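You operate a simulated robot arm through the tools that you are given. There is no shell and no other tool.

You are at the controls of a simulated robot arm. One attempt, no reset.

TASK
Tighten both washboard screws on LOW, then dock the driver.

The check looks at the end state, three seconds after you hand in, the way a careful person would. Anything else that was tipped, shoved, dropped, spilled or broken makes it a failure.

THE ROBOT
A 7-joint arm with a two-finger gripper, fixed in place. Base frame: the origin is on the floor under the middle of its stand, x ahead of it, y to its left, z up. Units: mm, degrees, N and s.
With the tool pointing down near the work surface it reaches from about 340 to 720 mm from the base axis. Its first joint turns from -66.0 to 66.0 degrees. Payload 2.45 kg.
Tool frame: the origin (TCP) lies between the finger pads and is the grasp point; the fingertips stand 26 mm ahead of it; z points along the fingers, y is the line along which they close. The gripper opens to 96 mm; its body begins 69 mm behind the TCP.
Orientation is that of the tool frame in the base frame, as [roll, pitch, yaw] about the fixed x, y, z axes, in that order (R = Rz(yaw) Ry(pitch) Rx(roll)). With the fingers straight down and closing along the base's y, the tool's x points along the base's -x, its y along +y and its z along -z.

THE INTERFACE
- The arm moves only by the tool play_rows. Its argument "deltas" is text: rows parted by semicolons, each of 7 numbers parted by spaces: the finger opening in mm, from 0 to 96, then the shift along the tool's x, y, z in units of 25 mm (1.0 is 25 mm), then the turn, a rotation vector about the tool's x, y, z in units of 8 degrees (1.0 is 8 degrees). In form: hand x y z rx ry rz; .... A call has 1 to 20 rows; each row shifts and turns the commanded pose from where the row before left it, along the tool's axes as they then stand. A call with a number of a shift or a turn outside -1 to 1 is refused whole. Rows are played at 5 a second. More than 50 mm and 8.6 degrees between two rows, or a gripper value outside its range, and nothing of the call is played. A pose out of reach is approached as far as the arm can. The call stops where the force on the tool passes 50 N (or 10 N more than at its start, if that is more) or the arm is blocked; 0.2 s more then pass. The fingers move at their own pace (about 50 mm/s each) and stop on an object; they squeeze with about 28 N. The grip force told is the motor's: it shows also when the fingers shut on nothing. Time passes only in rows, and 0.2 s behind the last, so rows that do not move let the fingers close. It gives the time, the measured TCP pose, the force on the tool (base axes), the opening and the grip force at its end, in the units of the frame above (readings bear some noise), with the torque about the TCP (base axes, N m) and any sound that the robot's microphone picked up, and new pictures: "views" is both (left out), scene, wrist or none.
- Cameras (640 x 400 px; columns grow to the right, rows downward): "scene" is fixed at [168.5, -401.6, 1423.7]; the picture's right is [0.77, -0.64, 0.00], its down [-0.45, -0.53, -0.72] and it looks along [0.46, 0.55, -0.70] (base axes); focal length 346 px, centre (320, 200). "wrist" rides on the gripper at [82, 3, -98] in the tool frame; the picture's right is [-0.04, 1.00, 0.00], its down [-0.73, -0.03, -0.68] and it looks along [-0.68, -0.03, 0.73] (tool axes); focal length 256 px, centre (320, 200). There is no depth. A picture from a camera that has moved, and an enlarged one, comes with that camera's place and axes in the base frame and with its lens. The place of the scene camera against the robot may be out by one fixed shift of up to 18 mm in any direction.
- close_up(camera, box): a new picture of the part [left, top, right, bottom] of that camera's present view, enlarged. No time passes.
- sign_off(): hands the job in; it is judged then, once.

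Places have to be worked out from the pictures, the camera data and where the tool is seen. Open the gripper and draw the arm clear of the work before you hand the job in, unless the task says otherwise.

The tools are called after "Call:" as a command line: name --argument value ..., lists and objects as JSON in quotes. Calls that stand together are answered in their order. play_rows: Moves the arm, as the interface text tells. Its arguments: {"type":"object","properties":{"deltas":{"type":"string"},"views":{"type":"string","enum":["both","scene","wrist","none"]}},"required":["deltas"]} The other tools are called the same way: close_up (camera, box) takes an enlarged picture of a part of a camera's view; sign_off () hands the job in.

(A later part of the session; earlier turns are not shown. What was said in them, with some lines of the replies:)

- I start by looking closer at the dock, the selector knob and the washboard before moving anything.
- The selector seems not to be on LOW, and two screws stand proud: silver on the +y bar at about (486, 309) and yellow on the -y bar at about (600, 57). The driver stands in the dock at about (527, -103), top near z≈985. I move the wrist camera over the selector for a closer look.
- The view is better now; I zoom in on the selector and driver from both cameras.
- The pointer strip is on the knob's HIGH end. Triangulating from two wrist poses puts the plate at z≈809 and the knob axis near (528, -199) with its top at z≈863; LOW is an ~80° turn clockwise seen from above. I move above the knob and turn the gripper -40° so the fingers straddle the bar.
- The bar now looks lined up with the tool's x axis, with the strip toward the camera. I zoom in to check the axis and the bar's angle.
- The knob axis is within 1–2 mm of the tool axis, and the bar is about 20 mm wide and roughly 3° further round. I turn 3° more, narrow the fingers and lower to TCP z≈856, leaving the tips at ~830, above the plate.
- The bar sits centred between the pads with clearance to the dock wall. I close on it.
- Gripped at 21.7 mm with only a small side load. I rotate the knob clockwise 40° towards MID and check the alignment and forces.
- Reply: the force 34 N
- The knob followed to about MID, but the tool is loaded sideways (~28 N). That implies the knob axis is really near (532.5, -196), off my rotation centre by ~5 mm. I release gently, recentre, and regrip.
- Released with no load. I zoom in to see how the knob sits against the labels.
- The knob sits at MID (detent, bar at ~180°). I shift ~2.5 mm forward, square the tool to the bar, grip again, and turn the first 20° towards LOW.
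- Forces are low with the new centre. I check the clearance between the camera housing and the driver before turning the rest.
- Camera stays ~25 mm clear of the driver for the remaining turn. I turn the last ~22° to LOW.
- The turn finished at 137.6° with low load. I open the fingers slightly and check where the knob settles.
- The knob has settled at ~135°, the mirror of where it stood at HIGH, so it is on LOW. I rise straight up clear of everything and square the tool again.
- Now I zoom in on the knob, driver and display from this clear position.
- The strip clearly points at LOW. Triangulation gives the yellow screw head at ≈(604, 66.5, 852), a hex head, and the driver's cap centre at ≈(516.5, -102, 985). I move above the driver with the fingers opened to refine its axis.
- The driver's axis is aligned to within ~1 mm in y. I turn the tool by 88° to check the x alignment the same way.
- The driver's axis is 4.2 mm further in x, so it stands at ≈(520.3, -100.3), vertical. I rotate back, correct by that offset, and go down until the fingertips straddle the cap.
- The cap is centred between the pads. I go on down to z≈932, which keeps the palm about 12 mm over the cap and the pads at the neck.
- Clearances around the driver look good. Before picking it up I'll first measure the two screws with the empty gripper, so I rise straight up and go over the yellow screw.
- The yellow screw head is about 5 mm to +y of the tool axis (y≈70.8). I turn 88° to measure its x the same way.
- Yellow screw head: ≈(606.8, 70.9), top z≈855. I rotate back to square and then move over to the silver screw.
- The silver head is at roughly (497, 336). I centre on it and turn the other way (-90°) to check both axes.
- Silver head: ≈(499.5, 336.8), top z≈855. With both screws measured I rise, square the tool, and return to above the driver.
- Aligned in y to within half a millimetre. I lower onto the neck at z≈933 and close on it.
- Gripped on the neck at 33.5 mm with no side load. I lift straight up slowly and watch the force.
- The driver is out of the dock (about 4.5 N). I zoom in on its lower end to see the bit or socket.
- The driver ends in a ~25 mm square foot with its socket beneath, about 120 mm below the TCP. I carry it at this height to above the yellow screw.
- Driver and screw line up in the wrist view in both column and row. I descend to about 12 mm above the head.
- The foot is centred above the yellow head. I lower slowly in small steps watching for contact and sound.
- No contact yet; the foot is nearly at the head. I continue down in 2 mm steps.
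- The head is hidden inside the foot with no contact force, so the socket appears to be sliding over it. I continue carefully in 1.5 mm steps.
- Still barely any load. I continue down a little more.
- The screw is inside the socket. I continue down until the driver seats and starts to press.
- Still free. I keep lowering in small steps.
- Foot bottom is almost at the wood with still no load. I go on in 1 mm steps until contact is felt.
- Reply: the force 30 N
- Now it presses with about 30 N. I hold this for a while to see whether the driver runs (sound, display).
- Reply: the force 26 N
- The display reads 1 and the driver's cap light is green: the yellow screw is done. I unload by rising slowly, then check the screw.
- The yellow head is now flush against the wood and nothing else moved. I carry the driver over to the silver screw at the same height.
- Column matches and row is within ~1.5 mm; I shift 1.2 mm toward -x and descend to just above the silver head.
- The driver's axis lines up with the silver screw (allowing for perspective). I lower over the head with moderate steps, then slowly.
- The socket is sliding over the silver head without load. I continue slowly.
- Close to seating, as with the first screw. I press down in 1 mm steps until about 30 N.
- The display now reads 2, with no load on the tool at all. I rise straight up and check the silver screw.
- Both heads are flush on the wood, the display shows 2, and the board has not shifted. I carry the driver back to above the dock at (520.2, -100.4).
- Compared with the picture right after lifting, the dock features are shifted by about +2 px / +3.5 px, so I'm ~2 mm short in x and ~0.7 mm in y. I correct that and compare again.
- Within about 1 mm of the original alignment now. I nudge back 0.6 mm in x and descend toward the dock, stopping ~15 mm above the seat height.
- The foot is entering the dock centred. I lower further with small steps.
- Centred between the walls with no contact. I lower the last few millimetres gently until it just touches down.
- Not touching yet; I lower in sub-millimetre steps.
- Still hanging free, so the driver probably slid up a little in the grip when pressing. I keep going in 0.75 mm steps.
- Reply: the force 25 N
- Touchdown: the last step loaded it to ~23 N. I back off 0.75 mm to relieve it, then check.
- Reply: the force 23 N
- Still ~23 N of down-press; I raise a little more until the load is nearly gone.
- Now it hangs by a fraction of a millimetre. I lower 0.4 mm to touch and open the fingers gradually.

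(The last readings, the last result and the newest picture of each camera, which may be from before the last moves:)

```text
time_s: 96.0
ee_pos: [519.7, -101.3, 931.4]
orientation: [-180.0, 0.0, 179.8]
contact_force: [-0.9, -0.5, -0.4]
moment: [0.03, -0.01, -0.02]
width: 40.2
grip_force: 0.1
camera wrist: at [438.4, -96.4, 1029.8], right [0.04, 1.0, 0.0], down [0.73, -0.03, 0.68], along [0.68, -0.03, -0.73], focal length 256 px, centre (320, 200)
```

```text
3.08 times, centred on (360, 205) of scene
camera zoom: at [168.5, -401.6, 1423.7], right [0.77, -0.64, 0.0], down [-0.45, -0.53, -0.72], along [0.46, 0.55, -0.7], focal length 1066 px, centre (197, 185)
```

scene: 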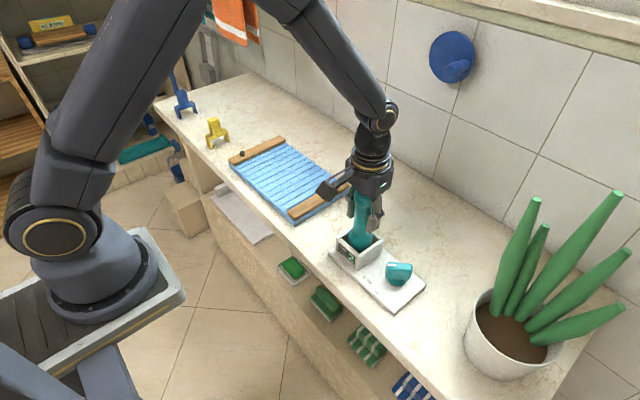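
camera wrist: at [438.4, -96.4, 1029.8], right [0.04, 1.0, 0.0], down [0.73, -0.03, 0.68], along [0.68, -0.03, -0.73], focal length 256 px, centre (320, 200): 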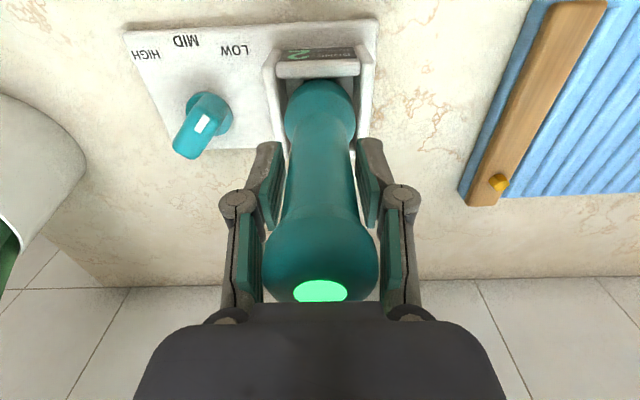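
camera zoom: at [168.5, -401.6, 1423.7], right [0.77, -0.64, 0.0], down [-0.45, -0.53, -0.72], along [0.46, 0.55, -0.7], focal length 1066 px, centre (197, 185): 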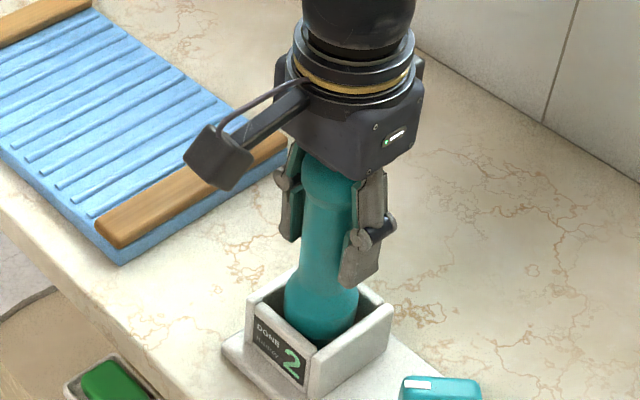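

The driver stands upright in the dock by itself. I open wide, then rise straight up.

Call:
play_rows --deltas "50 0 0 0 0 0 0; 65 0 0 0 0 0 0; 80 0 0 0 0 0 0; 80 0 0 0 0 0 0; 80 0 0 0 0 0 0; 80 0 0 -0.4 0 0 0; 80 0 0 -0.8 0 0 0; 80 0 0 -0.9 0 0 0; 80 0 0 -0.9 0 0 0; 80 0 0 -0.9 0 0 0; 80 0 0 -0.9 0 0 0; 80 0 0 -0.9 0 0 0; 80 0 0 0 0 0 0"

Call:
close_up --camera "scene" --box '[320, 170, 440, 310]'

Call:
close_up --camera "wrist" --box '[190, 0, 400, 150]'

```text
time_s: 98.8
ee_pos: [520.5, -100.9, 1074.7]
orientation: [179.9, 0.1, 179.9]
contact_force: [-0.2, 1.0, 0.1]
moment: [-0.01, 0.02, 0.02]
width: 80.0
grip_force: 0.0
camera wrist: at [438.0, -97.4, 1172.7], right [0.04, 1.0, 0.0], down [0.73, -0.03, 0.68], along [0.68, -0.03, -0.73], focal length 256 px, centre (320, 200)
```

scene: 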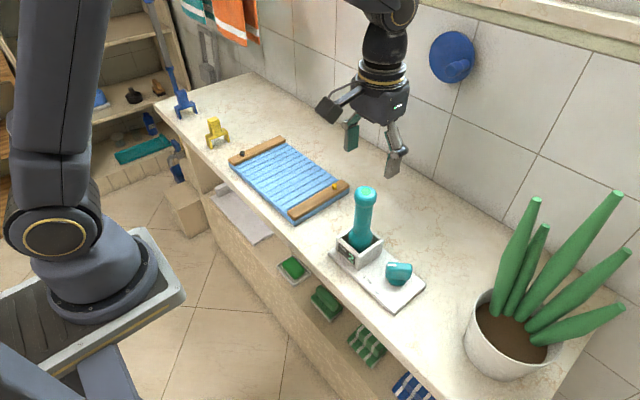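
wrist: 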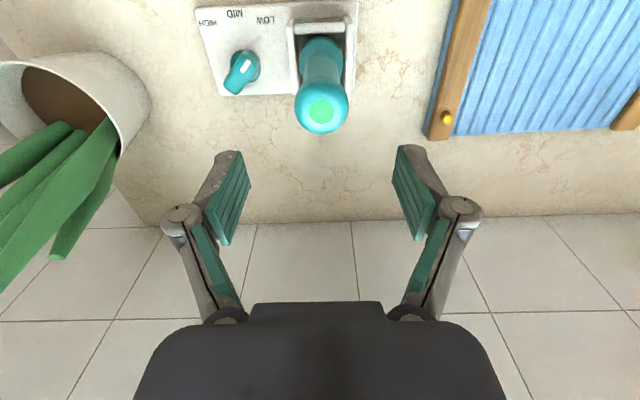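

```text
2.86 times, centred on (380, 240) of scene
camera zoom: at [168.5, -401.6, 1423.7], right [0.77, -0.64, 0.0], down [-0.45, -0.53, -0.72], along [0.46, 0.55, -0.7], focal length 990 px, centre (149, 86)
```

zoom: 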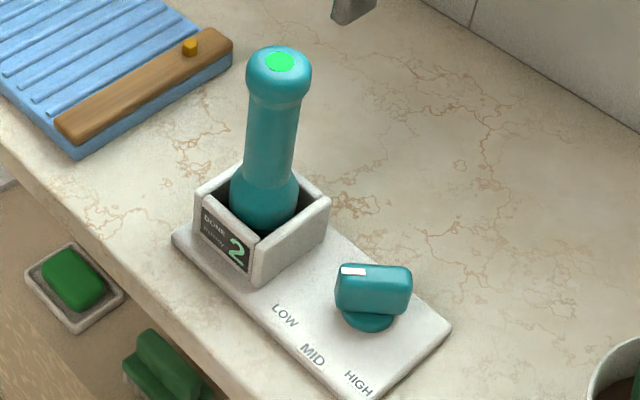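

```text
2.67 times, centred on (295, 75) of wrist
camera zoom: at [438.0, -97.4, 1172.7], right [0.04, 1.0, 0.0], down [0.73, -0.03, 0.68], along [0.68, -0.03, -0.73], focal length 683 px, centre (387, 533)
```

zoom: 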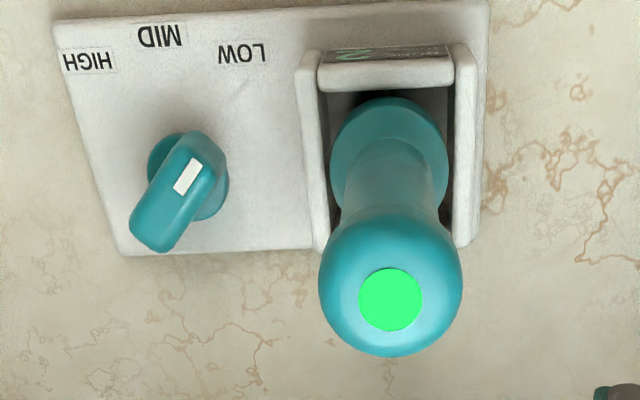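

Driver is docked and upright, the light is green, the display shows 2 and the knob is on LOW. I draw the arm back clear to near its starting pose and take a last look.

Call:
play_rows --deltas "96 0 0 -0.5 0 0 0; 96 0.9 0 -0.5 0 0 0; 96 0.95 0 -0.3 0 0 0; 96 0.95 0 -0.3 0 0 0; 96 0.95 0 -0.2 0 0 0; 96 0.95 0 0 0 0 0; 96 0.95 0 0 0 0 0; 96 0.95 0 0 0 0 0; 96 0 0 0 0 0 0; 96 0 0 0 0 0 0"

Call:
close_up --camera "scene" --box '[200, 100, 440, 310]'

Call:
close_up --camera "wrist" --box '[230, 60, 640, 260]'

```text
time_s: 101.0
ee_pos: [354.6, -100.1, 1119.6]
orientation: [180.0, -0.1, 179.8]
contact_force: [0.0, -0.7, 0.3]
moment: [-0.01, 0.03, 0.01]
width: 96.1
grip_force: 0.0
camera wrist: at [273.1, -96.4, 1217.3], right [0.04, 1.0, 0.0], down [0.73, -0.03, 0.68], along [0.68, -0.03, -0.73], focal length 256 px, centre (320, 200)
```

scene: 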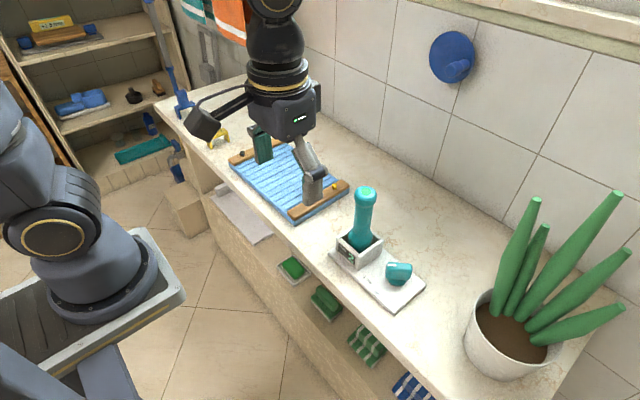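
wrist: 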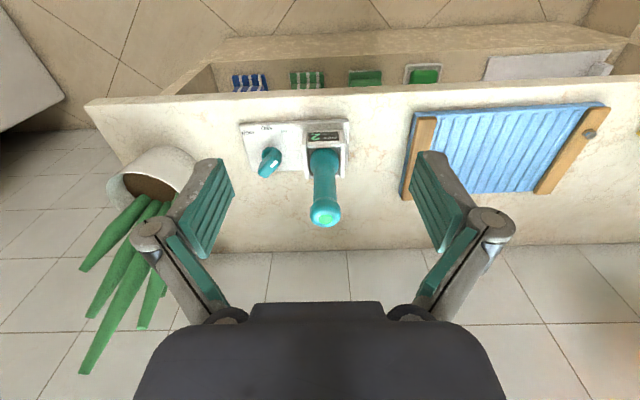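

```text
1.90 times, centred on (320, 205) of scene
camera zoom: at [168.5, -401.6, 1423.7], right [0.77, -0.64, 0.0], down [-0.45, -0.53, -0.72], along [0.46, 0.55, -0.7], focal length 660 px, centre (320, 190)
```

zoom: 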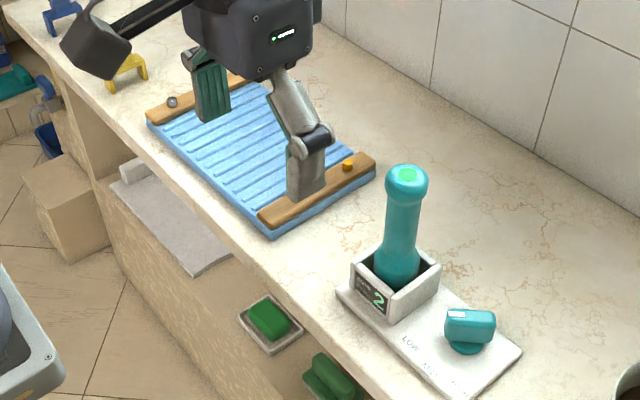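

```text
1.56 times, centred on (435, 160) of wrist
camera zoom: at [273.1, -96.4, 1217.3], right [0.04, 1.0, 0.0], down [0.73, -0.03, 0.68], along [0.68, -0.03, -0.73], focal length 400 px, centre (140, 262)
```

zoom: 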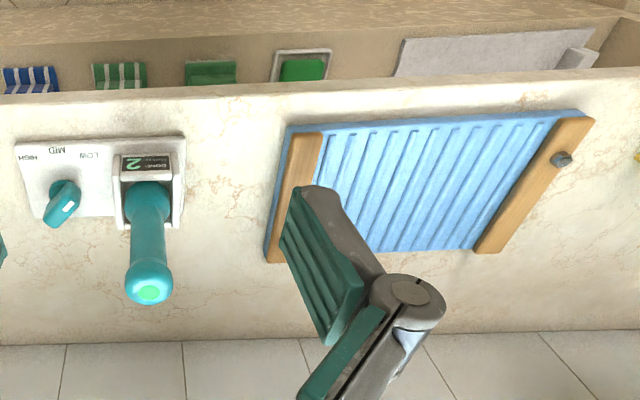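

Both screws sit flush, the knob is on LOW, the display reads 2, and the driver stands in its dock. The gripper is open, the arm is clear, and nothing else has moved, so I hand the job in.

Call:
sign_off

```text
The job is handed in.
```

Both washboard screws are tightened on LOW and the driver is back in its dock. I have handed the job in and no verdict has come back yet.

- **Setting:** the knob stood on HIGH. I turned it to LOW before touching either screw.
- **Screws:** the yellow and silver heads both sit flush on the wood. The dock display counted up from 0 to 2.
- **Driver:** it stands upright in the dock with its cap light green.
- **Surroundings:** nothing else looked moved in the last pictures. The gripper is open and the arm is back near its starting pose.

On the yellow screw I pressed the driver down to about 30 N. The silver screw then counted with no load at all, so the yellow one probably did not need that press. The washboard did not shift.
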